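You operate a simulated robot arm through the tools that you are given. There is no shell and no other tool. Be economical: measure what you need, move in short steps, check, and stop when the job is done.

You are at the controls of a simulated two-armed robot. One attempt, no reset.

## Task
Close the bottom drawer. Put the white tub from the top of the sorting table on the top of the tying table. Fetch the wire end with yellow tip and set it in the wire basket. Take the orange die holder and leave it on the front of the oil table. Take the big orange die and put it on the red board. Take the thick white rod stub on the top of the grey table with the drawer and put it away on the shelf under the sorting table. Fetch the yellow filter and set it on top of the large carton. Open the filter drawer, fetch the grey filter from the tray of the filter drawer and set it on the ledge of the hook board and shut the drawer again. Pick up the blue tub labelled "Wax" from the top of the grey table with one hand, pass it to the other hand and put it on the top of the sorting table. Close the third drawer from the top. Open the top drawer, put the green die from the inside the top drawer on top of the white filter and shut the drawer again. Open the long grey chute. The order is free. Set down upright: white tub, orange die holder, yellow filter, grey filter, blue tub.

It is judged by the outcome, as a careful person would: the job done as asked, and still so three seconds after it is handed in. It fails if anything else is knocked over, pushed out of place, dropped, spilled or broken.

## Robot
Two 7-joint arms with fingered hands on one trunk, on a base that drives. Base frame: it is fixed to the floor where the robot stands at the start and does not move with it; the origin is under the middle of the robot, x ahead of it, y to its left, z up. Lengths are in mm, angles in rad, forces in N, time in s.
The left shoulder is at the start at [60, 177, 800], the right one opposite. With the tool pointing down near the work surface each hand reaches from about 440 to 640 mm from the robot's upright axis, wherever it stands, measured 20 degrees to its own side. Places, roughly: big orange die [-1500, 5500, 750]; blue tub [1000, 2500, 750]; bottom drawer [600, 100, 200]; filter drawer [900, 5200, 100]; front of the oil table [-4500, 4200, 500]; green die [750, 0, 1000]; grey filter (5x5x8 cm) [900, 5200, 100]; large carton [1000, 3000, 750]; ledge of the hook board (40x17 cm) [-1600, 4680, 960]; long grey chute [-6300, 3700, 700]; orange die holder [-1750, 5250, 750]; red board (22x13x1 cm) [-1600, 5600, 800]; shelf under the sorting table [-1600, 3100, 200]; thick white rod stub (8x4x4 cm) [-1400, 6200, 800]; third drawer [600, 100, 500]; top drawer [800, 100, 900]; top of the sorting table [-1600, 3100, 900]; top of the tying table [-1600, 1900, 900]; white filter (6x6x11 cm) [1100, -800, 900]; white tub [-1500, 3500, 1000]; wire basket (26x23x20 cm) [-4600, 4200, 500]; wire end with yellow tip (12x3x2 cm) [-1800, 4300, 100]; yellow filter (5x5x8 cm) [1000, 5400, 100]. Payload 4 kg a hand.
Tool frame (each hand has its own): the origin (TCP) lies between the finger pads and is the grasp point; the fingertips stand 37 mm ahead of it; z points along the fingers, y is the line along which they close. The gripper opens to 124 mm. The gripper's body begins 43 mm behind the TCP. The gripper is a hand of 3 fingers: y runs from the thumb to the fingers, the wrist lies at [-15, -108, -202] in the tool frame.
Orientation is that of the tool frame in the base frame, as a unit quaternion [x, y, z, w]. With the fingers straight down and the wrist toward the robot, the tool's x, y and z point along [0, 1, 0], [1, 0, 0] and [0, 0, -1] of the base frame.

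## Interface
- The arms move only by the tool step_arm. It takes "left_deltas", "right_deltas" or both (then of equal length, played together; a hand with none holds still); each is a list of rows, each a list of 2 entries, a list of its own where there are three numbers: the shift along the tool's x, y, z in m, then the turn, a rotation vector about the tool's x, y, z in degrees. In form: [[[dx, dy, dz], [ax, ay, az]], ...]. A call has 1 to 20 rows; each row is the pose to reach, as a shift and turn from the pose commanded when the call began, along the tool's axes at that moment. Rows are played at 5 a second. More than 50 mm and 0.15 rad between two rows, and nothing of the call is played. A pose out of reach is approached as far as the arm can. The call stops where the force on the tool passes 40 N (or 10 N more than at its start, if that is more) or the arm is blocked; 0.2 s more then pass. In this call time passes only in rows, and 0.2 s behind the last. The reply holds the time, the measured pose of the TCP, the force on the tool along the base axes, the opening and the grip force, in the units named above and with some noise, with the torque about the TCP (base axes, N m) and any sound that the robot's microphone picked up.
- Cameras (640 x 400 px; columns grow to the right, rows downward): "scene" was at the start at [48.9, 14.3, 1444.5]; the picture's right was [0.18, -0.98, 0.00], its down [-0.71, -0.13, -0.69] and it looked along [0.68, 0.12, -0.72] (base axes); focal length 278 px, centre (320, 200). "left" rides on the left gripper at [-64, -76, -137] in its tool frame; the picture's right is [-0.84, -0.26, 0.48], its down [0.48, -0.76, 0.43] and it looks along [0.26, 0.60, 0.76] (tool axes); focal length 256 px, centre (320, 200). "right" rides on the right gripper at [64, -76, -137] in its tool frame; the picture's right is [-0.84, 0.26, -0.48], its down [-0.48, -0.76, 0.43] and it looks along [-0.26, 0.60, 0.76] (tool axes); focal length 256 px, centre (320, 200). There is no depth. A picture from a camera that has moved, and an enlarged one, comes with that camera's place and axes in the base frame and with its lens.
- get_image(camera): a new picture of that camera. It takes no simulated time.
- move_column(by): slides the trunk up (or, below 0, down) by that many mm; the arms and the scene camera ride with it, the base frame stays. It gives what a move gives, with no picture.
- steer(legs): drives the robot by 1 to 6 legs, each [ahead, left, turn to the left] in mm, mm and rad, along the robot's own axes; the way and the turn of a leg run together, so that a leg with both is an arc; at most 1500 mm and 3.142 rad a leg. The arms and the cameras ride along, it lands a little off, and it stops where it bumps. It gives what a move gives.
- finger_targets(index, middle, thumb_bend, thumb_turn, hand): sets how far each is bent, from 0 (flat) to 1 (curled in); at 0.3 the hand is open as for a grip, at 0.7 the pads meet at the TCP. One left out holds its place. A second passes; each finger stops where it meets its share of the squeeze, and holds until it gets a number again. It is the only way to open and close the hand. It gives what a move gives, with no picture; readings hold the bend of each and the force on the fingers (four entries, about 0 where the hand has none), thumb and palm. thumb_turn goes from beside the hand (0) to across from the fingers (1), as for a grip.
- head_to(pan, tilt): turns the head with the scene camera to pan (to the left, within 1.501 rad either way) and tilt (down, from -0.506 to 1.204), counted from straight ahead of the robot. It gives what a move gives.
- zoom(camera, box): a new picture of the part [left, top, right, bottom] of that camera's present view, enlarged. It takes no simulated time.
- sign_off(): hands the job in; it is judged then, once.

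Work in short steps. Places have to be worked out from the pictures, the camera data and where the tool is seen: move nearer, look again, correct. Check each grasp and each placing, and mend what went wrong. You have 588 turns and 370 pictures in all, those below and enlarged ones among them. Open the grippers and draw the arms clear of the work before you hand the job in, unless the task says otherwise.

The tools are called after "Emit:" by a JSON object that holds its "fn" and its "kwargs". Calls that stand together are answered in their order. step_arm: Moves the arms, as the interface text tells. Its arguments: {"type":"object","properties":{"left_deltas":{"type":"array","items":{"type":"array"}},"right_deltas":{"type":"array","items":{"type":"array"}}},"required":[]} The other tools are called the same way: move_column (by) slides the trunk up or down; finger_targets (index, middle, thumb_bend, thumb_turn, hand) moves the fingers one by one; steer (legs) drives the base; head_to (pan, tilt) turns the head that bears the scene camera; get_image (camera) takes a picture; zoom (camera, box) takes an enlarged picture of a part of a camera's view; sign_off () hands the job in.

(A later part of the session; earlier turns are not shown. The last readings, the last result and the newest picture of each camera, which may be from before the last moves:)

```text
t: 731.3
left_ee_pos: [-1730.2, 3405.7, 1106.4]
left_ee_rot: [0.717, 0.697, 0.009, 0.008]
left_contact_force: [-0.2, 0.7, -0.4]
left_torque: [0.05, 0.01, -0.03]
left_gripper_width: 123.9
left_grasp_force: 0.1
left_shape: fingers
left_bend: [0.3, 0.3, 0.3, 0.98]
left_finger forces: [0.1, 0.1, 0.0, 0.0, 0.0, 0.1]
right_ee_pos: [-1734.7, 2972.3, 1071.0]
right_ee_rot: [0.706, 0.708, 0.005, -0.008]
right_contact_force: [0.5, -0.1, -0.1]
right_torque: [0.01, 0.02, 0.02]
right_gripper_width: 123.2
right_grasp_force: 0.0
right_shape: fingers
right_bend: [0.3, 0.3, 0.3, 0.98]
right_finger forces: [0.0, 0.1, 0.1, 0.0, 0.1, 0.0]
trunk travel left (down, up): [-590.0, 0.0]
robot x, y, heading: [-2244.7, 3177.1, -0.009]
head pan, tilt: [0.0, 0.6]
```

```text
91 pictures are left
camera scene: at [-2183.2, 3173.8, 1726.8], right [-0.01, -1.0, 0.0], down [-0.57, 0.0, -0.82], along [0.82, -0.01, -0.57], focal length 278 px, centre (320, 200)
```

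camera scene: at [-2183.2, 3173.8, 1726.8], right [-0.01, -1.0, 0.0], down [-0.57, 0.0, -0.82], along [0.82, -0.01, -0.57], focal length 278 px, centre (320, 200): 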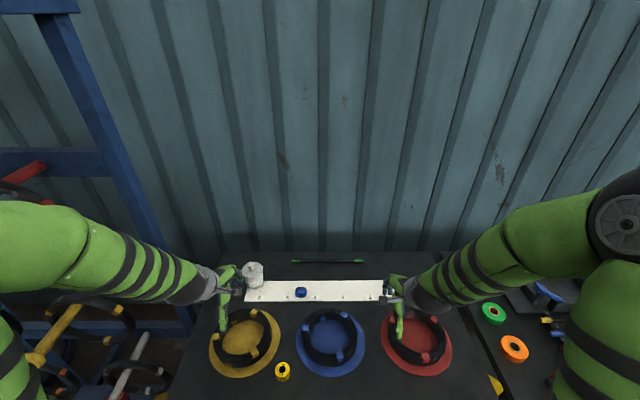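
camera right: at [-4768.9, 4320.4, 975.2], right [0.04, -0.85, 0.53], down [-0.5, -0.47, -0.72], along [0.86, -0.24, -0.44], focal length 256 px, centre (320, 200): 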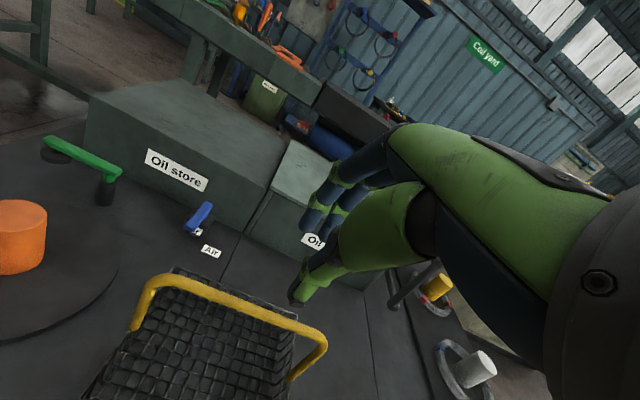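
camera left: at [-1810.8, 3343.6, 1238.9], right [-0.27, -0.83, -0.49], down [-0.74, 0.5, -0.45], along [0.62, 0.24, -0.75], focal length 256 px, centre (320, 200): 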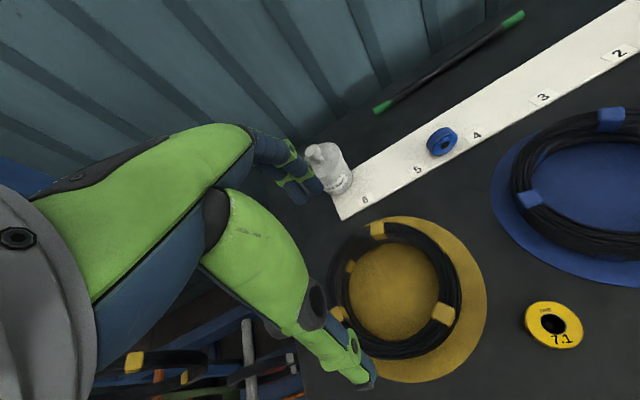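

Tub lid ≈ (-1546, 3394, 985), ~68 mm wide. I extend the left arm above it, descend to z≈1020 and look.

Emit:
{"fn": "step_arm", "kwargs": {"left_deltas": [[[-0.004, 0.045, 0], [0, 0, 0]], [[-0.008, 0.09, 0.02], [0, 0, 0]], [[-0.014, 0.135, 0.04], [0, 0, 0]], [[-0.017, 0.18, 0.06], [0, 0, 0]], [[-0.017, 0.184, 0.085], [0, 0, -1]]]}}

Emit:
{"fn": "get_image", "kwargs": {"camera": "left"}}

Emit:
{"fn": "zoom", "kwargs": {"camera": "scene", "box": [200, 230, 310, 310]}}

```text
t: 732.5
left_ee_pos: [-1545.4, 3383.4, 1023.7]
left_ee_rot: [0.71, 0.704, 0.009, 0.007]
left_contact_force: [0.1, 0.6, 0.5]
left_torque: [-0.05, -0.01, 0.04]
left_gripper_width: 123.5
left_grasp_force: 0.0
left_shape: fingers
left_bend: [0.3, 0.3, 0.3, 0.98]
left_finger forces: [0.0, 0.1, 0.1, 0.0, 0.0, 0.1]
right_ee_pos: [-1734.9, 2971.2, 1069.5]
right_ee_rot: [0.707, 0.707, 0.004, -0.007]
right_contact_force: [0.1, 0.7, -0.5]
right_torque: [-0.01, 0.02, -0.01]
right_gripper_width: 123.3
right_grasp_force: 0.1
right_shape: fingers
right_bend: [0.3, 0.3, 0.3, 0.98]
right_finger forces: [0.0, 0.0, 0.0, 0.0, 0.0, 0.1]
trunk travel left (down, up): [-590.0, 0.0]
robot x, y, heading: [-2243.4, 3174.0, -0.004]
head pan, tilt: [0.0, 0.6]
```

```text
90 pictures are left
camera left: at [-1624.4, 3320.6, 1157.7], right [-0.25, -0.83, -0.49], down [-0.75, 0.49, -0.45], along [0.62, 0.25, -0.75], focal length 256 px, centre (320, 200)
```

left: 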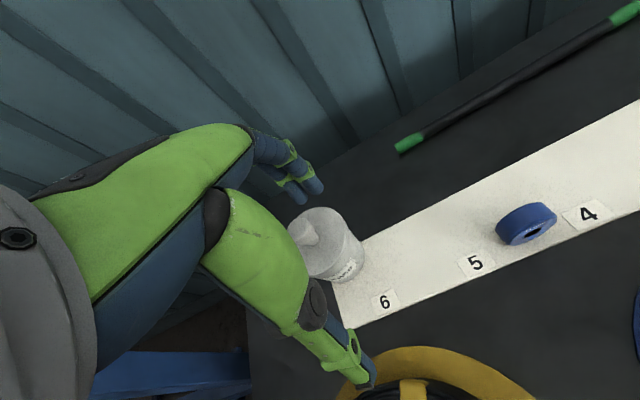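

```text
5.00 times, centred on (255, 270) of scene
camera zoom: at [-2184.3, 3173.8, 1726.9], right [-0.01, -1.0, 0.0], down [-0.57, 0.0, -0.82], along [0.82, -0.01, -0.57], focal length 1390 px, centre (645, -150)
```

zoom: 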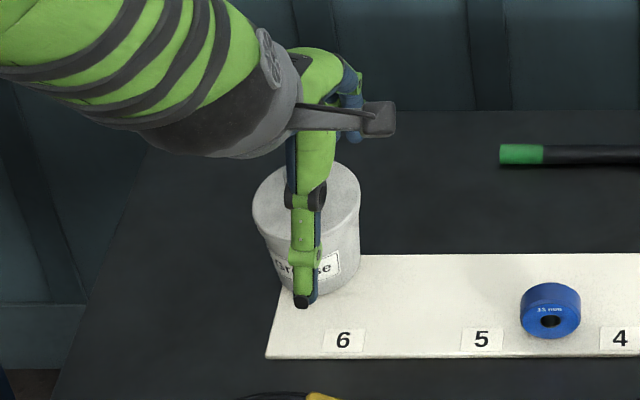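

Better triangulation with both views: tub lid ≈ (-1440, 3428, 890), Ø≈72 mm. I drive 60 mm ahead and move the hand +45/+45 mm.

Emit:
{"fn": "steer", "kwargs": {"legs": [[60, 0, 0]]}}

Emit:
{"fn": "step_arm", "kwargs": {"left_deltas": [[[0.022, 0.022, 0], [0, 0, 0]], [[0.045, 0.045, 0.02], [0, 0, 0]], [[0.045, 0.045, 0.05], [0, 0, 0]]]}}

Emit:
{"fn": "get_image", "kwargs": {"camera": "left"}}

Emit:
{"fn": "zoom", "kwargs": {"camera": "scene", "box": [200, 230, 310, 310]}}

```text
t: 733.5
left_ee_pos: [-1483.2, 3383.9, 1023.1]
left_ee_rot: [0.71, 0.704, 0.009, 0.006]
left_contact_force: [-0.3, 0.6, -0.4]
left_torque: [0.02, 0.05, -0.04]
left_gripper_width: 123.7
left_grasp_force: 0.0
left_shape: fingers
left_bend: [0.3, 0.3, 0.3, 0.98]
left_finger forces: [0.1, 0.1, 0.1, 0.1, 0.0, 0.1]
right_ee_pos: [-1673.2, 2971.9, 1068.5]
right_ee_rot: [0.706, 0.708, 0.003, -0.008]
right_contact_force: [1.2, -0.7, 0.2]
right_torque: [0.0, 0.03, 0.0]
right_gripper_width: 123.3
right_grasp_force: 0.1
right_shape: fingers
right_bend: [0.3, 0.3, 0.3, 0.98]
right_finger forces: [0.0, 0.1, 0.1, 0.0, 0.0, 0.0]
trunk travel left (down, up): [-590.0, 0.0]
robot x, y, heading: [-2181.8, 3175.1, -0.011]
head pan, tilt: [0.0, 0.6]
```

```text
t: 734.2
left_ee_pos: [-1435.6, 3428.2, 977.4]
left_ee_rot: [0.71, 0.704, 0.01, 0.008]
left_contact_force: [-0.8, 1.4, 4.9]
left_torque: [-0.02, 0.27, -0.09]
left_gripper_width: 125.8
left_grasp_force: 2.7
left_shape: fingers
left_bend: [0.3, 0.3, 0.29, 0.98]
left_finger forces: [0.1, 0.1, 0.1, 0.0, 4.8, 0.0]
right_ee_pos: [-1675.2, 2970.8, 1070.4]
right_ee_rot: [0.707, 0.708, 0.005, -0.007]
right_contact_force: [0.0, 0.2, 1.3]
right_torque: [0.02, 0.0, -0.04]
right_gripper_width: 123.4
right_grasp_force: 0.1
right_shape: fingers
right_bend: [0.3, 0.3, 0.3, 0.98]
right_finger forces: [0.0, 0.0, 0.1, 0.0, 0.0, 0.0]
trunk travel left (down, up): [-590.0, 0.0]
robot x, y, heading: [-2179.5, 3173.6, -0.007]
head pan, tilt: [0.0, 0.6]
```

```text
88 pictures are left
camera left: at [-1516.4, 3365.1, 1110.3], right [-0.25, -0.83, -0.49], down [-0.74, 0.49, -0.45], along [0.62, 0.25, -0.74], focal length 256 px, centre (320, 200)
```

left: 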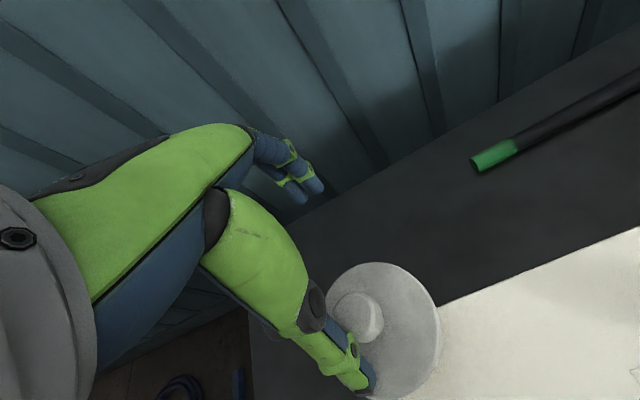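

```text
5.00 times, centred on (255, 270) of scene
camera zoom: at [-2123.9, 3173.4, 1727.1], right [-0.01, -1.0, 0.0], down [-0.56, 0.0, -0.83], along [0.83, -0.01, -0.56], focal length 1390 px, centre (645, -150)
```

zoom: 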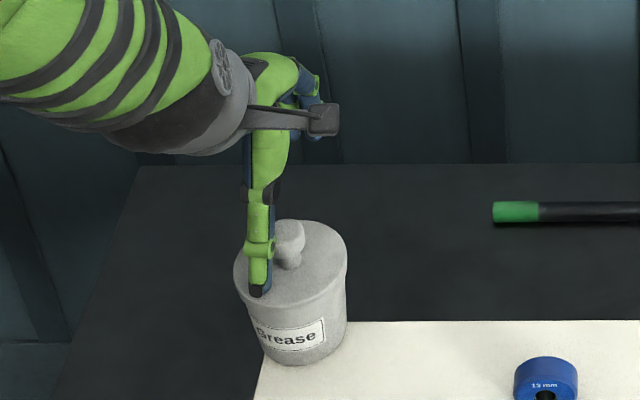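

The thumb touched the lid: so lid z≈938, tub centre (-1480, 3413). I lift, shift back 44 mm, and check.

Emit:
{"fn": "step_arm", "kwargs": {"left_deltas": [[[0, 0, -0.035], [0, 0, 0]], [[-0.008, -0.025, -0.05], [0, 0, 0]], [[-0.015, -0.045, -0.05], [0, 0, 0]]]}}

Emit:
{"fn": "get_image", "kwargs": {"camera": "left"}}

Emit:
{"fn": "zoom", "kwargs": {"camera": "scene", "box": [200, 230, 310, 310]}}

```text
t: 735.0
left_ee_pos: [-1483.9, 3413.6, 1025.0]
left_ee_rot: [0.71, 0.704, 0.009, 0.007]
left_contact_force: [0.0, 0.2, 0.0]
left_torque: [-0.03, -0.04, 0.0]
left_gripper_width: 123.6
left_grasp_force: 0.1
left_shape: fingers
left_bend: [0.3, 0.3, 0.3, 0.98]
left_finger forces: [0.0, 0.0, 0.0, 0.0, 0.0, 0.1]
right_ee_pos: [-1674.4, 2972.4, 1070.3]
right_ee_rot: [0.707, 0.707, 0.004, -0.007]
right_contact_force: [-0.3, 0.4, -0.1]
right_torque: [0.03, -0.03, 0.01]
right_gripper_width: 123.6
right_grasp_force: 0.1
right_shape: fingers
right_bend: [0.3, 0.3, 0.3, 0.98]
right_finger forces: [0.1, 0.0, 0.1, 0.0, 0.1, 0.1]
trunk travel left (down, up): [-590.0, 0.0]
robot x, y, heading: [-2181.3, 3170.6, -0.005]
head pan, tilt: [0.0, 0.6]
```

```text
86 pictures are left
camera left: at [-1564.1, 3349.4, 1158.1], right [-0.25, -0.83, -0.49], down [-0.75, 0.49, -0.45], along [0.62, 0.25, -0.75], focal length 256 px, centre (320, 200)
```

left: 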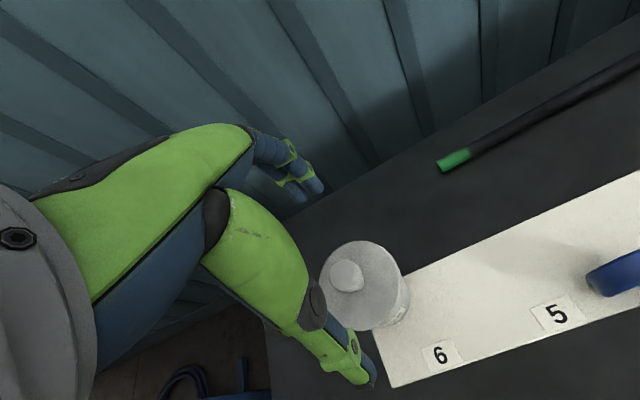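

```text
5.00 times, centred on (255, 270) of scene
camera zoom: at [-2123.8, 3173.1, 1726.9], right [-0.01, -1.0, 0.0], down [-0.56, 0.0, -0.83], along [0.83, -0.01, -0.56], focal length 1390 px, centre (645, -150)
```

zoom: 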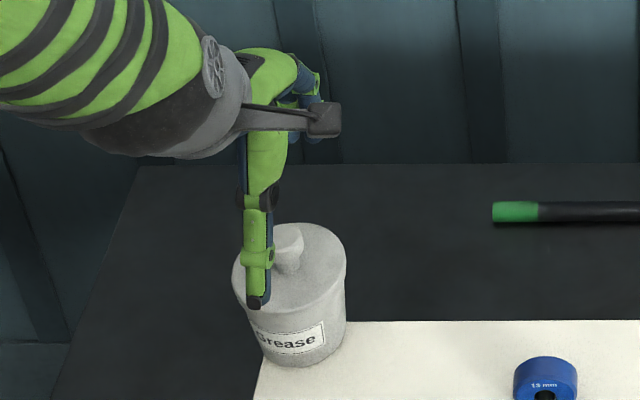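

Aligned. I descend 90 mm around the tub.

Emit:
{"fn": "step_arm", "kwargs": {"left_deltas": [[[0.003, 0.002, 0.04], [0, 0, 0]], [[0.003, 0.002, 0.07], [0, 0, 0]], [[0.003, 0.002, 0.09], [0, 0, 0]]]}}

Emit:
{"fn": "get_image", "kwargs": {"camera": "left"}}

```text
t: 735.9
left_ee_pos: [-1480.9, 3417.8, 933.5]
left_ee_rot: [0.711, 0.703, 0.009, 0.007]
left_contact_force: [-0.7, -0.4, -0.2]
left_torque: [0.03, -0.01, -0.02]
left_gripper_width: 123.6
left_grasp_force: 0.1
left_shape: fingers
left_bend: [0.3, 0.3, 0.3, 0.98]
left_finger forces: [0.1, 0.1, 0.0, 0.0, 0.0, 0.1]
right_ee_pos: [-1674.4, 2971.0, 1069.6]
right_ee_rot: [0.706, 0.708, 0.005, -0.007]
right_contact_force: [-0.5, -0.5, 0.2]
right_torque: [-0.01, 0.01, 0.0]
right_gripper_width: 123.4
right_grasp_force: 0.2
right_shape: fingers
right_bend: [0.3, 0.3, 0.3, 0.98]
right_finger forces: [0.1, 0.0, 0.1, 0.0, 0.0, 0.1]
trunk travel left (down, up): [-590.0, 0.0]
robot x, y, heading: [-2179.4, 3173.3, -0.011]
head pan, tilt: [0.0, 0.6]
```

```text
84 pictures are left
camera left: at [-1559.6, 3354.0, 1067.5], right [-0.25, -0.83, -0.49], down [-0.75, 0.49, -0.45], along [0.62, 0.25, -0.75], focal length 256 px, centre (320, 200)
```

left: 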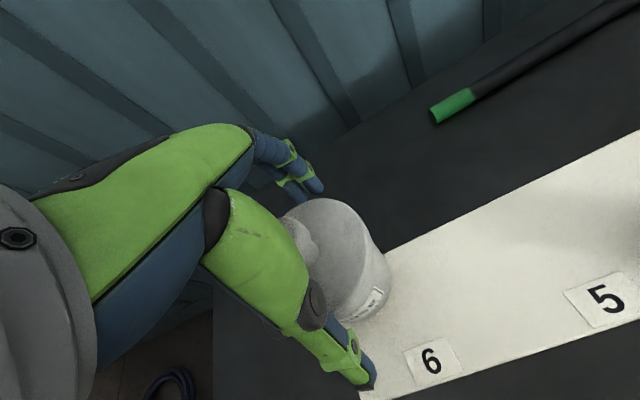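

The tub is between thumb and fingers. I close with a firm squeeze, then lift slightly.

Emit:
{"fn": "finger_targets", "kwargs": {"hand": "left", "index": 0.62, "middle": 0.62, "thumb_bend": 0.62}}

Emit:
{"fn": "step_arm", "kwargs": {"left_deltas": [[[0, 0, -0.02], [0, 0, 0]], [[0, 0, -0.06], [0, 0, 0]]]}}

Emit:
{"fn": "zoom", "kwargs": {"camera": "scene", "box": [200, 220, 310, 310]}}

```text
t: 736.9
left_ee_pos: [-1479.5, 3418.0, 935.1]
left_ee_rot: [0.711, 0.703, 0.01, 0.008]
left_contact_force: [2.1, 1.2, 6.8]
left_torque: [0.07, -0.12, 0.06]
left_gripper_width: 80.8
left_grasp_force: 35.2
left_shape: fingers
left_bend: [0.45, 0.48, 0.51, 1.0]
left_finger forces: [22.5, 11.5, 0.1, 0.0, 36.3, 0.0]
right_ee_pos: [-1675.2, 2971.3, 1069.3]
right_ee_rot: [0.707, 0.707, 0.005, -0.007]
right_contact_force: [0.1, 1.1, -0.9]
right_torque: [-0.01, -0.02, 0.02]
right_gripper_width: 123.1
right_grasp_force: 0.0
right_shape: fingers
right_bend: [0.3, 0.3, 0.3, 0.98]
right_finger forces: [0.1, 0.0, 0.1, 0.0, 0.0, 0.0]
trunk travel left (down, up): [-590.0, 0.0]
robot x, y, heading: [-2185.7, 3173.0, -0.009]
head pan, tilt: [0.0, 0.6]
```

```text
t: 737.5
left_ee_pos: [-1483.0, 3416.6, 994.1]
left_ee_rot: [0.71, 0.704, 0.009, 0.007]
left_contact_force: [-0.4, -0.1, -3.2]
left_torque: [0.0, 0.04, 0.0]
left_gripper_width: 80.8
left_grasp_force: 34.4
left_shape: fingers
left_bend: [0.45, 0.49, 0.51, 1.0]
left_finger forces: [22.3, 10.6, 0.0, 0.0, 35.1, 0.0]
right_ee_pos: [-1675.3, 2971.3, 1070.5]
right_ee_rot: [0.706, 0.708, 0.005, -0.007]
right_contact_force: [-1.0, -0.3, 0.0]
right_torque: [-0.01, -0.02, 0.01]
right_gripper_width: 123.3
right_grasp_force: 0.0
right_shape: fingers
right_bend: [0.3, 0.3, 0.3, 0.98]
right_finger forces: [0.0, 0.0, 0.1, 0.0, 0.0, 0.0]
trunk travel left (down, up): [-590.0, 0.0]
robot x, y, heading: [-2183.1, 3175.4, -0.006]
head pan, tilt: [0.0, 0.6]
```

```text
4.44 times, centred on (255, 265) of scene
camera zoom: at [-2124.1, 3173.0, 1726.8], right [-0.01, -1.0, 0.0], down [-0.56, 0.0, -0.83], along [0.83, -0.01, -0.56], focal length 1236 px, centre (609, -89)
```

zoom: 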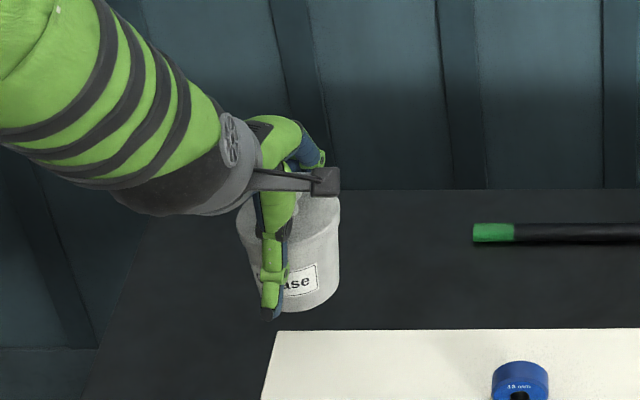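

The tub is held upright. I raise and retract it, back off, and go to the tying table.

Emit:
{"fn": "step_arm", "kwargs": {"left_deltas": [[[0, 0, -0.04], [0, 0, 0]], [[0, -0.02, -0.08], [0, 0, 0]], [[0, -0.065, -0.1], [0, 0, 0]], [[0, -0.11, -0.1], [0, 0, 0]], [[0, -0.155, -0.1], [0, 0, 0]], [[0, -0.2, -0.1], [0, 0, 0]]]}}

Emit:
{"fn": "steer", "kwargs": {"legs": [[-400, 0, 0.006], [0, -1300, 0]]}}

Emit:
{"fn": "head_to", "kwargs": {"pan": 0.1, "tilt": 0.6}}

Emit:
{"fn": "get_image", "kwargs": {"camera": "scene"}}

```text
t: 738.9
left_ee_pos: [-1684.0, 3418.5, 1089.8]
left_ee_rot: [0.71, 0.704, 0.01, 0.009]
left_contact_force: [0.7, 0.3, -3.8]
left_torque: [0.02, 0.01, -0.02]
left_gripper_width: 80.7
left_grasp_force: 33.2
left_shape: fingers
left_bend: [0.45, 0.49, 0.51, 1.0]
left_finger forces: [22.3, 10.7, 0.0, 0.1, 34.8, 0.0]
right_ee_pos: [-1673.5, 2972.7, 1069.9]
right_ee_rot: [0.706, 0.708, 0.004, -0.007]
right_contact_force: [-0.5, 0.4, -0.3]
right_torque: [-0.03, 0.0, -0.01]
right_gripper_width: 123.3
right_grasp_force: 0.0
right_shape: fingers
right_bend: [0.3, 0.3, 0.3, 0.98]
right_finger forces: [0.0, 0.0, 0.1, 0.0, 0.0, 0.0]
trunk travel left (down, up): [-590.0, 0.0]
robot x, y, heading: [-2182.8, 3171.8, -0.006]
head pan, tilt: [0.0, 0.6]
```

```text
t: 747.5
left_ee_pos: [-2090.9, 2121.0, 1089.1]
left_ee_rot: [0.711, 0.703, 0.01, 0.007]
left_contact_force: [-0.2, -1.1, -4.0]
left_torque: [0.01, 0.02, 0.01]
left_gripper_width: 80.9
left_grasp_force: 33.6
left_shape: fingers
left_bend: [0.45, 0.49, 0.51, 1.0]
left_finger forces: [22.1, 10.6, 0.0, 0.1, 34.6, 0.0]
right_ee_pos: [-2084.6, 1673.6, 1070.0]
right_ee_rot: [0.709, 0.706, 0.005, -0.007]
right_contact_force: [0.6, 0.3, -0.7]
right_torque: [-0.03, 0.03, -0.02]
right_gripper_width: 123.2
right_grasp_force: 0.0
right_shape: fingers
right_bend: [0.3, 0.3, 0.3, 0.98]
right_finger forces: [0.1, 0.0, 0.0, 0.0, 0.0, 0.1]
trunk travel left (down, up): [-590.0, 0.0]
robot x, y, heading: [-2588.4, 1874.2, -0.009]
head pan, tilt: [0.0, 0.6]
```

```text
t: 748.1
left_ee_pos: [-2089.7, 2121.2, 1089.4]
left_ee_rot: [0.711, 0.703, 0.01, 0.006]
left_contact_force: [-0.3, -0.3, -3.0]
left_torque: [0.03, 0.04, -0.01]
left_gripper_width: 80.7
left_grasp_force: 33.6
left_shape: fingers
left_bend: [0.45, 0.49, 0.51, 1.0]
left_finger forces: [22.2, 10.7, 0.0, 0.0, 34.6, 0.0]
right_ee_pos: [-2083.8, 1674.7, 1069.1]
right_ee_rot: [0.708, 0.706, 0.005, -0.007]
right_contact_force: [-0.4, -0.8, 0.2]
right_torque: [0.0, 0.01, 0.06]
right_gripper_width: 123.5
right_grasp_force: 0.1
right_shape: fingers
right_bend: [0.3, 0.3, 0.3, 0.98]
right_finger forces: [0.1, 0.0, 0.0, 0.0, 0.0, 0.1]
trunk travel left (down, up): [-590.0, 0.0]
robot x, y, heading: [-2590.4, 1877.7, -0.016]
head pan, tilt: [0.099, 0.6]
```

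```text
82 pictures are left
camera scene: at [-2532.4, 1886.6, 1726.9], right [0.09, -1.0, 0.0], down [-0.56, -0.05, -0.82], along [0.82, 0.07, -0.57], focal length 278 px, centre (320, 200)
```

scene: 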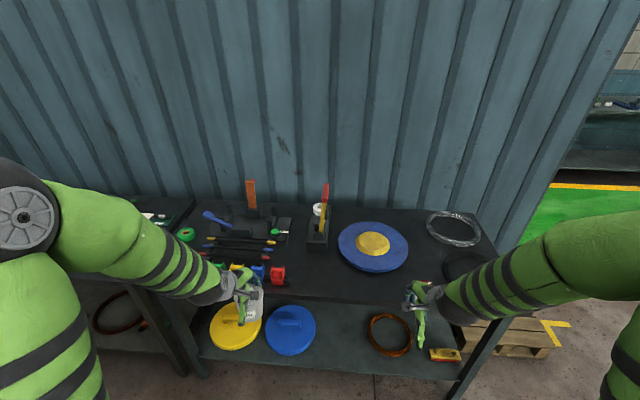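

Emit:
{"fn": "zoom", "kwargs": {"camera": "scene", "box": [170, 180, 520, 320]}}

```text
1.83 times, centred on (345, 250) of scene
camera zoom: at [-2532.4, 1886.6, 1726.9], right [0.09, -1.0, 0.0], down [-0.56, -0.05, -0.82], along [0.82, 0.07, -0.57], focal length 508 px, centre (274, 109)
```

zoom: 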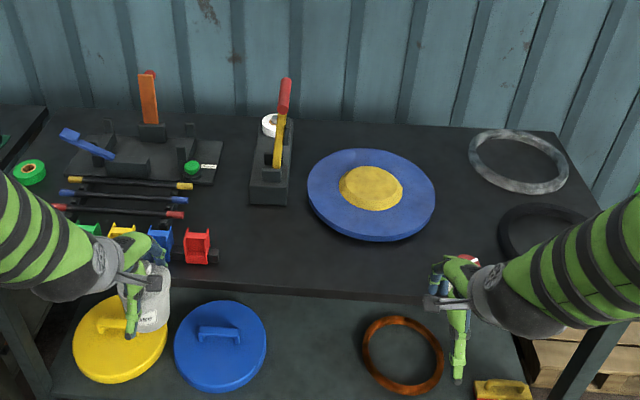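

A free spot lies between the red holder and the blue disc, ≈(-1760, 1962). I drive so the tub comes above it.

Emit:
{"fn": "steer", "kwargs": {"legs": [[0, -158, 0.014], [330, 0, 0]]}}

Emit:
{"fn": "step_arm", "kwargs": {"left_deltas": [[[0, 0, 0.04], [0, 0, 0]], [[0, 0, 0.08], [0, 0, 0]], [[0, 0, 0.11], [0, 0, 0]]]}}

Emit:
{"fn": "get_image", "kwargs": {"camera": "left"}}

Emit:
{"fn": "zoom", "kwargs": {"camera": "scene", "box": [170, 180, 420, 340]}}

```text
t: 751.3
left_ee_pos: [-1765.0, 1971.6, 1088.4]
left_ee_rot: [0.706, 0.709, 0.009, 0.007]
left_contact_force: [0.2, -0.7, -3.2]
left_torque: [0.02, 0.08, 0.0]
left_gripper_width: 80.7
left_grasp_force: 33.7
left_shape: fingers
left_bend: [0.45, 0.49, 0.51, 1.0]
left_finger forces: [22.2, 10.6, 0.0, 0.0, 34.5, 0.0]
right_ee_pos: [-1750.5, 1525.3, 1070.2]
right_ee_rot: [0.702, 0.712, 0.004, -0.007]
right_contact_force: [0.3, 0.0, -0.4]
right_torque: [0.03, -0.01, 0.01]
right_gripper_width: 123.3
right_grasp_force: 0.0
right_shape: fingers
right_bend: [0.3, 0.3, 0.3, 0.98]
right_finger forces: [0.1, 0.0, 0.1, 0.1, 0.0, 0.0]
trunk travel left (down, up): [-590.0, 0.0]
robot x, y, heading: [-2262.0, 1720.5, 0.008]
head pan, tilt: [0.099, 0.6]
```

```text
t: 752.1
left_ee_pos: [-1761.5, 1973.2, 979.0]
left_ee_rot: [0.705, 0.709, 0.008, 0.007]
left_contact_force: [-0.1, -0.7, -3.3]
left_torque: [0.01, 0.06, 0.03]
left_gripper_width: 80.4
left_grasp_force: 33.6
left_shape: fingers
left_bend: [0.45, 0.49, 0.51, 1.0]
left_finger forces: [22.2, 10.4, 0.1, 0.1, 34.4, 0.0]
right_ee_pos: [-1749.9, 1526.7, 1069.6]
right_ee_rot: [0.703, 0.711, 0.005, -0.007]
right_contact_force: [-0.1, 0.3, 0.9]
right_torque: [0.01, 0.05, -0.01]
right_gripper_width: 123.3
right_grasp_force: 0.0
right_shape: fingers
right_bend: [0.3, 0.3, 0.3, 0.98]
right_finger forces: [0.0, 0.0, 0.0, 0.0, 0.0, 0.0]
trunk travel left (down, up): [-590.0, 0.0]
robot x, y, heading: [-2261.4, 1721.9, 0.007]
head pan, tilt: [0.099, 0.6]
```

```text
80 pictures are left
camera left: at [-1841.0, 1908.8, 1112.4], right [-0.24, -0.84, -0.49], down [-0.75, 0.48, -0.45], along [0.61, 0.26, -0.75], focal length 256 px, centre (320, 200)
```

left: 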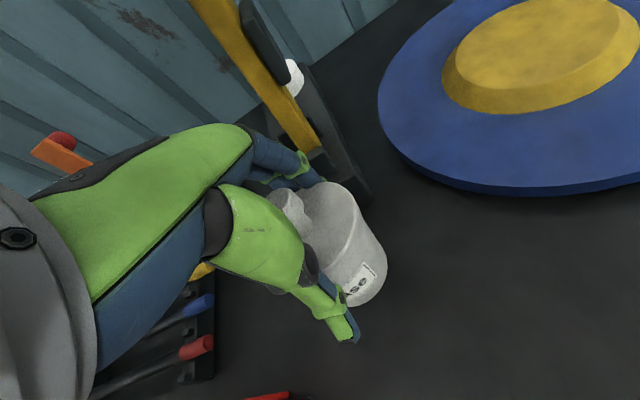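

```text
2.50 times, centred on (295, 260) of scene
camera zoom: at [-2202.5, 1730.6, 1726.8], right [0.1, -0.99, 0.0], down [-0.56, -0.06, -0.82], along [0.82, 0.09, -0.57], focal length 695 px, centre (382, 50)
```

zoom: 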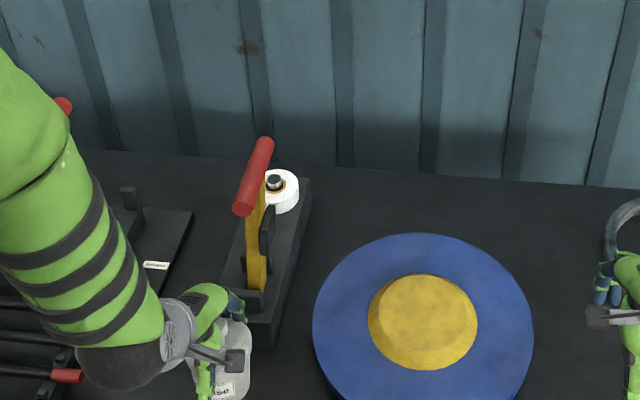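

Clear of the stand; I shift 15 mm toward the robot and lower in steps.

Emit:
{"fn": "step_arm", "kwargs": {"left_deltas": [[[0, -0.015, 0.03], [0, 0, 0]], [[0, -0.015, 0.038], [0, 0, 0]], [[0, -0.015, 0.042], [0, 0, 0]], [[0, -0.015, 0.046], [0, 0, 0]], [[0, -0.015, 0.05], [0, 0, 0]]]}}

```text
t: 753.3
left_ee_pos: [-1776.3, 1973.2, 931.6]
left_ee_rot: [0.705, 0.709, 0.012, 0.01]
left_contact_force: [-8.0, -1.3, 33.7]
left_torque: [-0.09, -0.66, -0.04]
left_gripper_width: 80.7
left_grasp_force: 37.2
left_shape: fingers
left_bend: [0.45, 0.49, 0.51, 1.0]
left_finger forces: [19.6, 10.4, 0.0, 0.0, 44.9, 0.0]
right_ee_pos: [-1752.2, 1525.2, 1072.0]
right_ee_rot: [0.702, 0.712, 0.005, -0.006]
right_contact_force: [0.4, 0.4, 0.6]
right_torque: [0.05, 0.0, 0.0]
right_gripper_width: 123.5
right_grasp_force: 0.0
right_shape: fingers
right_bend: [0.3, 0.3, 0.3, 0.98]
right_finger forces: [0.1, 0.0, 0.0, 0.1, 0.0, 0.0]
trunk travel left (down, up): [-590.0, 0.0]
robot x, y, heading: [-2259.4, 1719.9, 0.003]
head pan, tilt: [0.099, 0.6]
```

Contact (34 N). I relieve 4 mm, open and lift.

Emit:
{"fn": "step_arm", "kwargs": {"left_deltas": [[[0, 0, -0.004], [0, 0, 0]]]}}

Emit:
{"fn": "finger_targets", "kwargs": {"hand": "left", "index": 0.38, "middle": 0.38, "thumb_bend": 0.38}}

Emit:
{"fn": "finger_targets", "kwargs": {"hand": "left", "index": 0.31, "middle": 0.31, "thumb_bend": 0.3}}

Emit:
{"fn": "step_arm", "kwargs": {"left_deltas": [[[0, 0, -0.04], [0, 0, 0]], [[0, 0, -0.085], [0, 0, 0]], [[0, 0, -0.13], [0, 0, 0]], [[0, 0, -0.17], [0, 0, 0]]]}}

Emit:
{"fn": "get_image", "kwargs": {"camera": "left"}}

```text
t: 753.7
left_ee_pos: [-1777.8, 1973.1, 933.2]
left_ee_rot: [0.705, 0.709, 0.009, 0.007]
left_contact_force: [1.1, -1.6, 10.8]
left_torque: [-0.07, -0.52, -0.02]
left_gripper_width: 80.9
left_grasp_force: 34.1
left_shape: fingers
left_bend: [0.45, 0.49, 0.51, 1.0]
left_finger forces: [21.4, 11.4, 0.0, 0.0, 35.5, 0.0]
right_ee_pos: [-1751.1, 1524.7, 1069.6]
right_ee_rot: [0.702, 0.712, 0.004, -0.007]
right_contact_force: [0.1, -0.3, -0.3]
right_torque: [-0.02, 0.01, -0.02]
right_gripper_width: 123.5
right_grasp_force: 0.0
right_shape: fingers
right_bend: [0.3, 0.3, 0.3, 0.98]
right_finger forces: [0.0, 0.0, 0.1, 0.1, 0.0, 0.0]
trunk travel left (down, up): [-590.0, 0.0]
robot x, y, heading: [-2265.6, 1722.4, 0.004]
head pan, tilt: [0.099, 0.6]
```

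```text
t: 754.7
left_ee_pos: [-1777.9, 1973.6, 933.4]
left_ee_rot: [0.705, 0.709, 0.009, 0.007]
left_contact_force: [0.3, 0.5, 0.1]
left_torque: [-0.01, -0.01, -0.02]
left_gripper_width: 99.0
left_grasp_force: 0.0
left_shape: fingers
left_bend: [0.38, 0.38, 0.38, 0.99]
left_finger forces: [0.0, 0.1, 0.0, 0.1, 0.1, 0.0]
right_ee_pos: [-1751.6, 1526.2, 1070.5]
right_ee_rot: [0.702, 0.712, 0.005, -0.007]
right_contact_force: [0.3, 0.5, 0.0]
right_torque: [0.01, 0.02, -0.02]
right_gripper_width: 123.2
right_grasp_force: 0.0
right_shape: fingers
right_bend: [0.3, 0.3, 0.3, 0.98]
right_finger forces: [0.1, 0.1, 0.1, 0.0, 0.1, 0.0]
trunk travel left (down, up): [-590.0, 0.0]
robot x, y, heading: [-2259.6, 1720.5, 0.006]
head pan, tilt: [0.099, 0.6]
```

```text
t: 755.7
left_ee_pos: [-1776.4, 1973.5, 933.5]
left_ee_rot: [0.706, 0.709, 0.009, 0.006]
left_contact_force: [0.3, -0.5, -0.3]
left_torque: [0.03, 0.0, 0.0]
left_gripper_width: 121.9
left_grasp_force: 0.0
left_shape: fingers
left_bend: [0.31, 0.31, 0.3, 0.98]
left_finger forces: [0.0, 0.1, 0.1, 0.0, 0.0, 0.1]
right_ee_pos: [-1751.4, 1525.3, 1070.4]
right_ee_rot: [0.702, 0.712, 0.003, -0.007]
right_contact_force: [0.2, 0.0, -0.2]
right_torque: [0.02, -0.03, -0.01]
right_gripper_width: 123.3
right_grasp_force: 0.0
right_shape: fingers
right_bend: [0.3, 0.3, 0.3, 0.98]
right_finger forces: [0.0, 0.1, 0.0, 0.0, 0.0, 0.0]
trunk travel left (down, up): [-590.0, 0.0]
robot x, y, heading: [-2262.3, 1723.6, 0.004]
head pan, tilt: [0.099, 0.6]
```

```text
t: 756.7
left_ee_pos: [-1782.0, 1971.5, 1103.6]
left_ee_rot: [0.705, 0.709, 0.009, 0.008]
left_contact_force: [0.0, 0.7, -0.9]
left_torque: [-0.02, 0.01, -0.02]
left_gripper_width: 121.8
left_grasp_force: 0.0
left_shape: fingers
left_bend: [0.31, 0.31, 0.3, 0.98]
left_finger forces: [0.1, 0.0, 0.0, 0.1, 0.1, 0.0]
right_ee_pos: [-1752.6, 1526.2, 1069.6]
right_ee_rot: [0.702, 0.712, 0.004, -0.007]
right_contact_force: [-1.2, 0.3, 0.3]
right_torque: [0.0, -0.03, -0.03]
right_gripper_width: 123.3
right_grasp_force: 0.2
right_shape: fingers
right_bend: [0.3, 0.3, 0.3, 0.98]
right_finger forces: [0.0, 0.0, 0.1, 0.1, 0.0, 0.0]
trunk travel left (down, up): [-590.0, 0.0]
robot x, y, heading: [-2263.0, 1721.7, 0.005]
head pan, tilt: [0.099, 0.6]
```

```text
78 pictures are left
camera left: at [-1860.6, 1907.0, 1236.7], right [-0.24, -0.84, -0.49], down [-0.75, 0.48, -0.45], along [0.61, 0.26, -0.75], focal length 256 px, centre (320, 200)
```

left: 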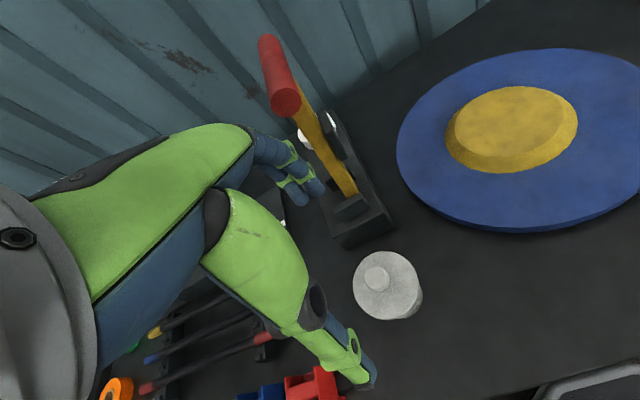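

The white tub stands on the tying table. Last job: the Wax tub on the other side. I back off and take the short way round the partition's low end, looking as I go.

Emit:
{"fn": "steer", "kwargs": {"legs": [[-350, 0, 0], [0, -1300, 0]]}}

Emit:
{"fn": "head_to", "kwargs": {"pan": -0.6, "tilt": 0.45}}

Emit:
{"fn": "get_image", "kwargs": {"camera": "scene"}}

```text
t: 765.1
left_ee_pos: [-2132.6, 662.8, 1102.4]
left_ee_rot: [0.709, 0.705, 0.009, 0.007]
left_contact_force: [0.4, 0.1, 0.3]
left_torque: [-0.02, -0.02, 0.03]
left_gripper_width: 121.8
left_grasp_force: 0.1
left_shape: fingers
left_bend: [0.31, 0.31, 0.3, 0.98]
left_finger forces: [0.0, 0.0, 0.0, 0.0, 0.0, 0.0]
right_ee_pos: [-2106.9, 216.6, 1069.2]
right_ee_rot: [0.705, 0.709, 0.004, -0.006]
right_contact_force: [0.2, 0.1, 0.7]
right_torque: [0.01, -0.01, 0.02]
right_gripper_width: 123.3
right_grasp_force: 0.0
right_shape: fingers
right_bend: [0.3, 0.3, 0.3, 0.98]
right_finger forces: [0.0, 0.1, 0.0, 0.0, 0.0, 0.0]
trunk travel left (down, up): [-590.0, 0.0]
robot x, y, heading: [-2612.1, 421.0, -0.007]
head pan, tilt: [0.099, 0.6]
```

```text
t: 766.2
left_ee_pos: [-2131.6, 663.9, 1101.9]
left_ee_rot: [0.709, 0.705, 0.009, 0.007]
left_contact_force: [0.3, 0.3, 0.0]
left_torque: [0.0, 0.02, -0.03]
left_gripper_width: 121.8
left_grasp_force: 0.0
left_shape: fingers
left_bend: [0.31, 0.31, 0.3, 0.98]
left_finger forces: [0.1, 0.0, 0.0, 0.0, 0.0, 0.1]
right_ee_pos: [-2107.0, 217.1, 1070.3]
right_ee_rot: [0.705, 0.709, 0.005, -0.007]
right_contact_force: [0.5, 0.7, 0.2]
right_torque: [0.02, 0.02, 0.0]
right_gripper_width: 123.3
right_grasp_force: 0.0
right_shape: fingers
right_bend: [0.3, 0.3, 0.3, 0.98]
right_finger forces: [0.1, 0.0, 0.0, 0.0, 0.0, 0.0]
trunk travel left (down, up): [-590.0, 0.0]
robot x, y, heading: [-2613.3, 414.5, -0.006]
head pan, tilt: [-0.6, 0.45]
```

```text
77 pictures are left
camera scene: at [-2569.0, 365.1, 1740.4], right [-0.57, -0.82, 0.0], down [-0.36, 0.25, -0.9], along [0.74, -0.51, -0.44], focal length 278 px, centre (320, 200)
```

scene: 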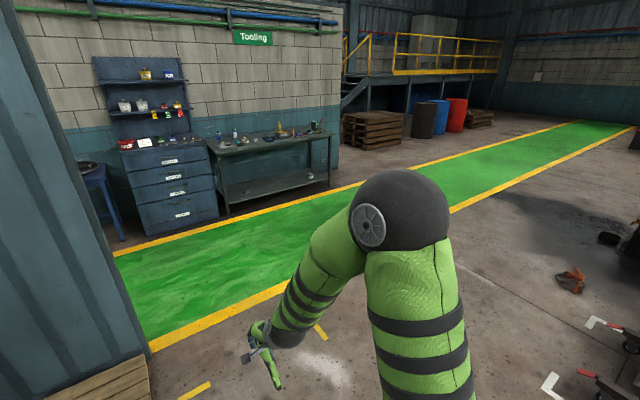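

Path is clear. I drive round the end and along the aisle to the Wax tub.

Emit:
{"fn": "steer", "kwargs": {"legs": [[0, -430, 0.006], [1250, 0, 0], [1150, 0, 0], [0, 1350, 0], [0, 1250, 0]]}}

Emit:
{"fn": "head_to", "kwargs": {"pan": 0.0, "tilt": 0.6}}

Emit:
{"fn": "get_image", "kwargs": {"camera": "scene"}}

```text
t: 792.4
left_ee_pos: [241.8, 2823.4, 1103.3]
left_ee_rot: [0.703, 0.711, 0.007, 0.007]
left_contact_force: [-0.3, 0.4, 0.5]
left_torque: [-0.01, -0.01, 0.01]
left_gripper_width: 121.9
left_grasp_force: 0.0
left_shape: fingers
left_bend: [0.31, 0.31, 0.3, 0.98]
left_finger forces: [0.0, 0.1, 0.0, 0.0, 0.0, 0.0]
right_ee_pos: [275.8, 2378.3, 1070.0]
right_ee_rot: [0.699, 0.715, 0.005, -0.007]
right_contact_force: [-0.8, 0.2, -0.1]
right_torque: [0.0, 0.02, 0.01]
right_gripper_width: 123.4
right_grasp_force: 0.1
right_shape: fingers
right_bend: [0.3, 0.3, 0.3, 0.98]
right_finger forces: [0.1, 0.0, 0.1, 0.1, 0.1, 0.0]
trunk travel left (down, up): [-590.0, 0.0]
robot x, y, heading: [-237.5, 2570.4, 0.011]
head pan, tilt: [-0.6, 0.45]
```

```text
t: 793.4
left_ee_pos: [243.3, 2823.8, 1102.6]
left_ee_rot: [0.703, 0.712, 0.009, 0.007]
left_contact_force: [0.2, 0.1, 0.0]
left_torque: [0.02, 0.0, 0.01]
left_gripper_width: 121.9
left_grasp_force: 0.1
left_shape: fingers
left_bend: [0.31, 0.31, 0.3, 0.98]
left_finger forces: [0.1, 0.0, 0.0, 0.0, 0.0, 0.0]
right_ee_pos: [275.3, 2378.2, 1071.2]
right_ee_rot: [0.7, 0.714, 0.005, -0.007]
right_contact_force: [0.0, 0.5, 0.2]
right_torque: [-0.03, 0.0, 0.02]
right_gripper_width: 123.4
right_grasp_force: 0.0
right_shape: fingers
right_bend: [0.3, 0.3, 0.3, 0.98]
right_finger forces: [0.0, 0.0, 0.0, 0.1, 0.0, 0.1]
trunk travel left (down, up): [-590.0, 0.0]
robot x, y, heading: [-236.8, 2570.2, 0.016]
head pan, tilt: [0.0, 0.6]
```

```text
76 pictures are left
camera scene: at [-177.8, 2570.4, 1726.9], right [0.01, -1.0, 0.0], down [-0.56, -0.01, -0.83], along [0.83, 0.01, -0.56], focal length 278 px, centre (320, 200)
```

scene: 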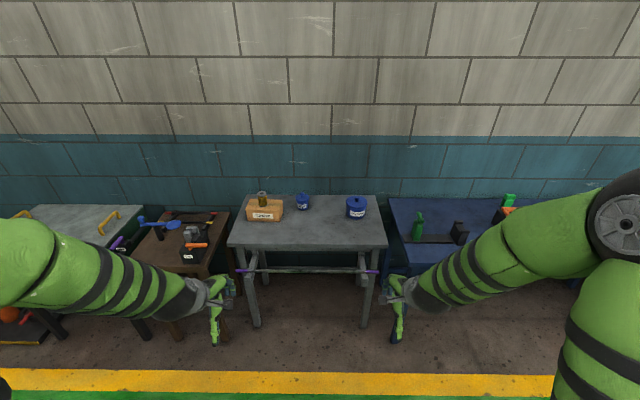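

Carton, filter and rod are undisturbed. Wax tub ≈ (1120, 2683). I approach and look with the left hand camera.

Emit:
{"fn": "steer", "kwargs": {"legs": [[0, -125, -0.014], [625, 0, 0]]}}

Emit:
{"fn": "get_image", "kwargs": {"camera": "left"}}

Emit:
{"fn": "get_image", "kwargs": {"camera": "scene"}}

```text
t: 797.8
left_ee_pos: [877.1, 2696.0, 1103.3]
left_ee_rot: [0.706, 0.708, 0.01, 0.006]
left_contact_force: [0.8, 0.6, -0.2]
left_torque: [0.01, 0.02, 0.01]
left_gripper_width: 121.7
left_grasp_force: 0.1
left_shape: fingers
left_bend: [0.31, 0.31, 0.3, 0.98]
left_finger forces: [0.0, 0.0, 0.0, 0.1, 0.0, 0.0]
right_ee_pos: [906.0, 2249.7, 1069.5]
right_ee_rot: [0.703, 0.711, 0.004, -0.007]
right_contact_force: [0.2, -0.2, -0.2]
right_torque: [-0.01, 0.02, 0.01]
right_gripper_width: 123.3
right_grasp_force: 0.0
right_shape: fingers
right_bend: [0.3, 0.3, 0.3, 0.98]
right_finger forces: [0.1, 0.1, 0.0, 0.0, 0.0, 0.0]
trunk travel left (down, up): [-590.0, 0.0]
robot x, y, heading: [394.8, 2444.9, 0.002]
head pan, tilt: [0.0, 0.6]
```

```text
75 pictures are left
camera left: at [798.2, 2631.4, 1236.0], right [-0.24, -0.84, -0.49], down [-0.75, 0.48, -0.45], along [0.61, 0.26, -0.75], focal length 256 px, centre (320, 200)
```

left: 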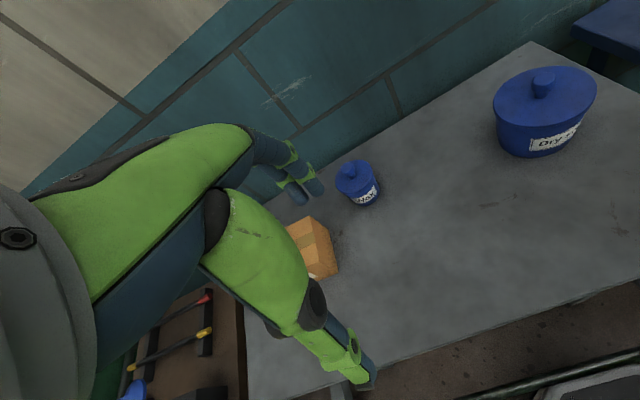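

```text
74 pictures are left
camera scene: at [454.7, 2446.6, 1726.8], right [0.0, -1.0, 0.0], down [-0.57, 0.0, -0.82], along [0.82, 0.0, -0.57], focal length 278 px, centre (320, 200)
```

scene: 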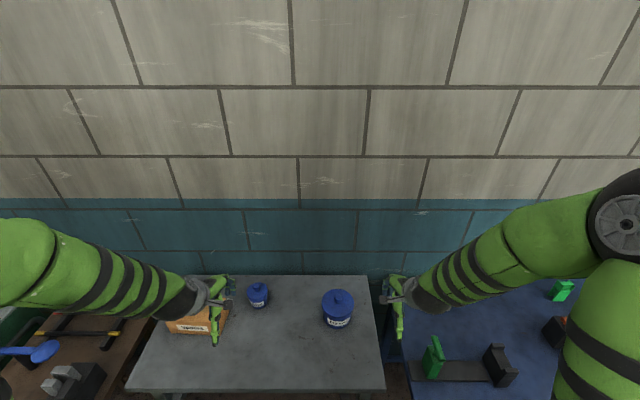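

Wax tub lid ≈ (1100, 2675, 876). I extend above it and descend to z≈965.

Emit:
{"fn": "step_arm", "kwargs": {"left_deltas": [[[-0.005, 0.045, 0.01], [0, 0, 0]], [[-0.01, 0.09, 0.02], [0, 0, 0]], [[-0.015, 0.135, 0.04], [0, 0, 0]], [[-0.02, 0.18, 0.06], [0, 0, 0]], [[-0.021, 0.22, 0.09], [0, 0, 0]], [[-0.021, 0.223, 0.135], [0, 0, 0]]]}}

Emit:
{"fn": "get_image", "kwargs": {"camera": "left"}}

Emit:
{"fn": "zoom", "kwargs": {"camera": "scene", "box": [200, 250, 320, 340]}}

```text
t: 799.2
left_ee_pos: [1104.3, 2676.3, 972.5]
left_ee_rot: [0.707, 0.707, 0.008, 0.007]
left_contact_force: [-0.4, 0.6, 0.5]
left_torque: [-0.02, 0.0, -0.02]
left_gripper_width: 121.9
left_grasp_force: 0.1
left_shape: fingers
left_bend: [0.31, 0.31, 0.3, 0.98]
left_finger forces: [0.0, 0.0, 0.1, 0.0, 0.1, 0.0]
right_ee_pos: [905.8, 2250.4, 1070.0]
right_ee_rot: [0.702, 0.712, 0.004, -0.007]
right_contact_force: [-0.2, -0.2, 0.4]
right_torque: [-0.02, -0.03, 0.03]
right_gripper_width: 123.3
right_grasp_force: 0.0
right_shape: fingers
right_bend: [0.3, 0.3, 0.3, 0.98]
right_finger forces: [0.0, 0.1, 0.0, 0.1, 0.0, 0.0]
trunk travel left (down, up): [-590.0, 0.0]
robot x, y, heading: [399.0, 2445.6, 0.009]
head pan, tilt: [0.0, 0.6]
```

```text
73 pictures are left
camera left: at [1025.4, 2610.8, 1106.2], right [-0.24, -0.84, -0.49], down [-0.75, 0.48, -0.45], along [0.61, 0.26, -0.75], focal length 256 px, centre (320, 200)
```

left: 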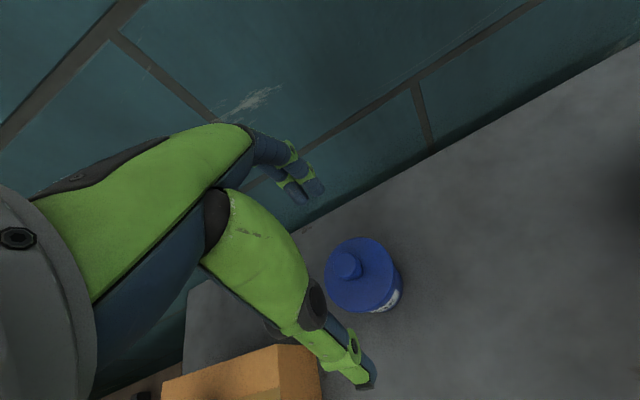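

```text
4.44 times, centred on (260, 295) of scene
camera zoom: at [454.4, 2447.0, 1726.9], right [0.0, -1.0, 0.0], down [-0.57, 0.0, -0.82], along [0.82, 0.0, -0.57], focal length 1236 px, centre (587, -222)
```

zoom: 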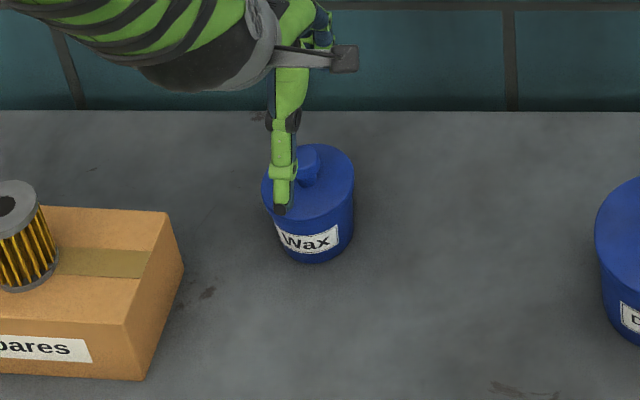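

Refined: lid (1123, 2683, 846), Ø78 mm. I correct and descend to z≈842.

Emit:
{"fn": "step_arm", "kwargs": {"left_deltas": [[[0.007, 0.019, 0.03], [0, 0, 0]], [[0.007, 0.019, 0.07], [0, 0, 0]]]}}

Emit:
{"fn": "get_image", "kwargs": {"camera": "left"}}

```text
t: 799.8
left_ee_pos: [1123.5, 2682.4, 903.6]
left_ee_rot: [0.705, 0.709, 0.008, 0.007]
left_contact_force: [-0.1, 0.3, -0.2]
left_torque: [0.03, -0.03, 0.04]
left_gripper_width: 121.7
left_grasp_force: 0.1
left_shape: fingers
left_bend: [0.31, 0.31, 0.3, 0.98]
left_finger forces: [0.0, 0.0, 0.0, 0.0, 0.1, 0.1]
right_ee_pos: [904.5, 2250.1, 1070.4]
right_ee_rot: [0.703, 0.711, 0.004, -0.008]
right_contact_force: [0.4, 0.0, -0.7]
right_torque: [-0.02, 0.0, 0.03]
right_gripper_width: 123.1
right_grasp_force: 0.0
right_shape: fingers
right_bend: [0.3, 0.3, 0.3, 0.98]
right_finger forces: [0.0, 0.0, 0.0, 0.1, 0.0, 0.0]
trunk travel left (down, up): [-590.0, 0.0]
robot x, y, heading: [397.4, 2446.6, 0.001]
head pan, tilt: [0.0, 0.6]
```

```text
71 pictures are left
camera left: at [1044.5, 2618.6, 1037.7], right [-0.24, -0.84, -0.49], down [-0.75, 0.48, -0.45], along [0.61, 0.26, -0.75], focal length 256 px, centre (320, 200)
```

left: 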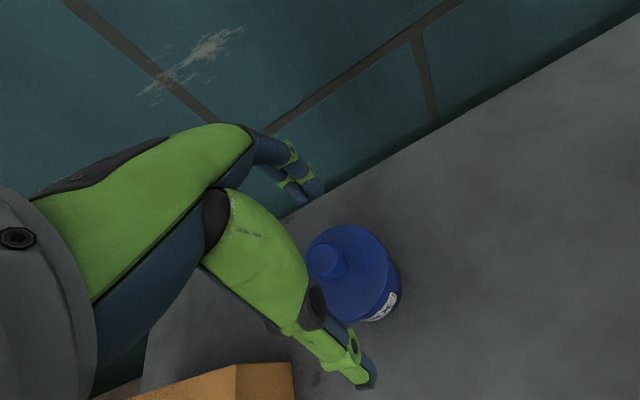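

Emit:
{"fn": "step_arm", "kwargs": {"left_deltas": [[[0, -0.002, 0.03], [0, 0, 0]], [[0, -0.002, 0.06], [0, 0, 0]]]}}

Emit:
{"fn": "finger_targets", "kwargs": {"hand": "left", "index": 0.6, "middle": 0.6, "thumb_bend": 0.6}}

Emit:
{"fn": "step_arm", "kwargs": {"left_deltas": [[[0, 0, -0.02], [0, 0, 0]], [[0, 0, -0.06], [0, 0, 0]]]}}

Emit:
{"fn": "zoom", "kwargs": {"camera": "scene", "box": [200, 240, 320, 330]}}

```text
t: 800.4
left_ee_pos: [1123.3, 2683.6, 843.3]
left_ee_rot: [0.705, 0.709, 0.009, 0.007]
left_contact_force: [0.7, 0.0, -0.4]
left_torque: [-0.01, 0.0, -0.02]
left_gripper_width: 121.6
left_grasp_force: 0.0
left_shape: fingers
left_bend: [0.31, 0.31, 0.3, 0.98]
left_finger forces: [0.0, 0.0, 0.0, 0.0, 0.0, 0.0]
right_ee_pos: [905.6, 2250.8, 1069.5]
right_ee_rot: [0.703, 0.711, 0.004, -0.007]
right_contact_force: [0.4, -0.4, -0.5]
right_torque: [-0.04, -0.01, -0.01]
right_gripper_width: 123.4
right_grasp_force: 0.1
right_shape: fingers
right_bend: [0.3, 0.3, 0.3, 0.98]
right_finger forces: [0.0, 0.0, 0.1, 0.1, 0.0, 0.0]
trunk travel left (down, up): [-590.0, 0.0]
robot x, y, heading: [397.9, 2444.9, 0.005]
head pan, tilt: [0.0, 0.6]
```

```text
t: 801.4
left_ee_pos: [1122.0, 2683.5, 846.9]
left_ee_rot: [0.706, 0.708, 0.011, 0.008]
left_contact_force: [-3.6, 0.4, 18.0]
left_torque: [0.02, -0.59, 0.06]
left_gripper_width: 80.1
left_grasp_force: 33.6
left_shape: fingers
left_bend: [0.47, 0.47, 0.5, 1.0]
left_finger forces: [15.7, 13.3, 0.1, 0.0, 38.5, 0.0]
right_ee_pos: [904.6, 2248.5, 1071.0]
right_ee_rot: [0.703, 0.711, 0.005, -0.006]
right_contact_force: [0.4, -0.2, -0.4]
right_torque: [-0.01, 0.01, -0.01]
right_gripper_width: 123.2
right_grasp_force: 0.1
right_shape: fingers
right_bend: [0.3, 0.3, 0.3, 0.98]
right_finger forces: [0.1, 0.1, 0.0, 0.0, 0.0, 0.1]
trunk travel left (down, up): [-590.0, 0.0]
robot x, y, heading: [395.2, 2444.5, 0.0]
head pan, tilt: [0.0, 0.6]
```

```text
t: 802.0
left_ee_pos: [1119.9, 2682.9, 903.0]
left_ee_rot: [0.706, 0.708, 0.008, 0.007]
left_contact_force: [0.6, 0.1, -3.0]
left_torque: [-0.01, 0.06, 0.01]
left_gripper_width: 79.1
left_grasp_force: 32.6
left_shape: fingers
left_bend: [0.47, 0.47, 0.51, 1.0]
left_finger forces: [18.6, 12.8, 0.0, 0.1, 33.6, 0.1]
right_ee_pos: [905.0, 2249.7, 1070.6]
right_ee_rot: [0.703, 0.711, 0.005, -0.007]
right_contact_force: [0.0, -0.1, -0.2]
right_torque: [-0.04, 0.02, 0.0]
right_gripper_width: 123.4
right_grasp_force: 0.1
right_shape: fingers
right_bend: [0.3, 0.3, 0.3, 0.98]
right_finger forces: [0.0, 0.0, 0.0, 0.0, 0.1, 0.0]
trunk travel left (down, up): [-590.0, 0.0]
robot x, y, heading: [395.9, 2445.7, -0.0]
head pan, tilt: [0.0, 0.6]
```

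```text
4.44 times, centred on (260, 285) of scene
camera zoom: at [453.6, 2446.3, 1726.7], right [0.0, -1.0, 0.0], down [-0.56, 0.0, -0.83], along [0.83, 0.0, -0.56], focal length 1236 px, centre (587, -178)
```

zoom: 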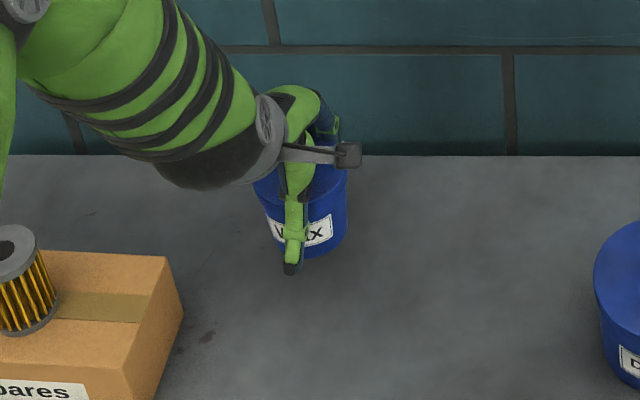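

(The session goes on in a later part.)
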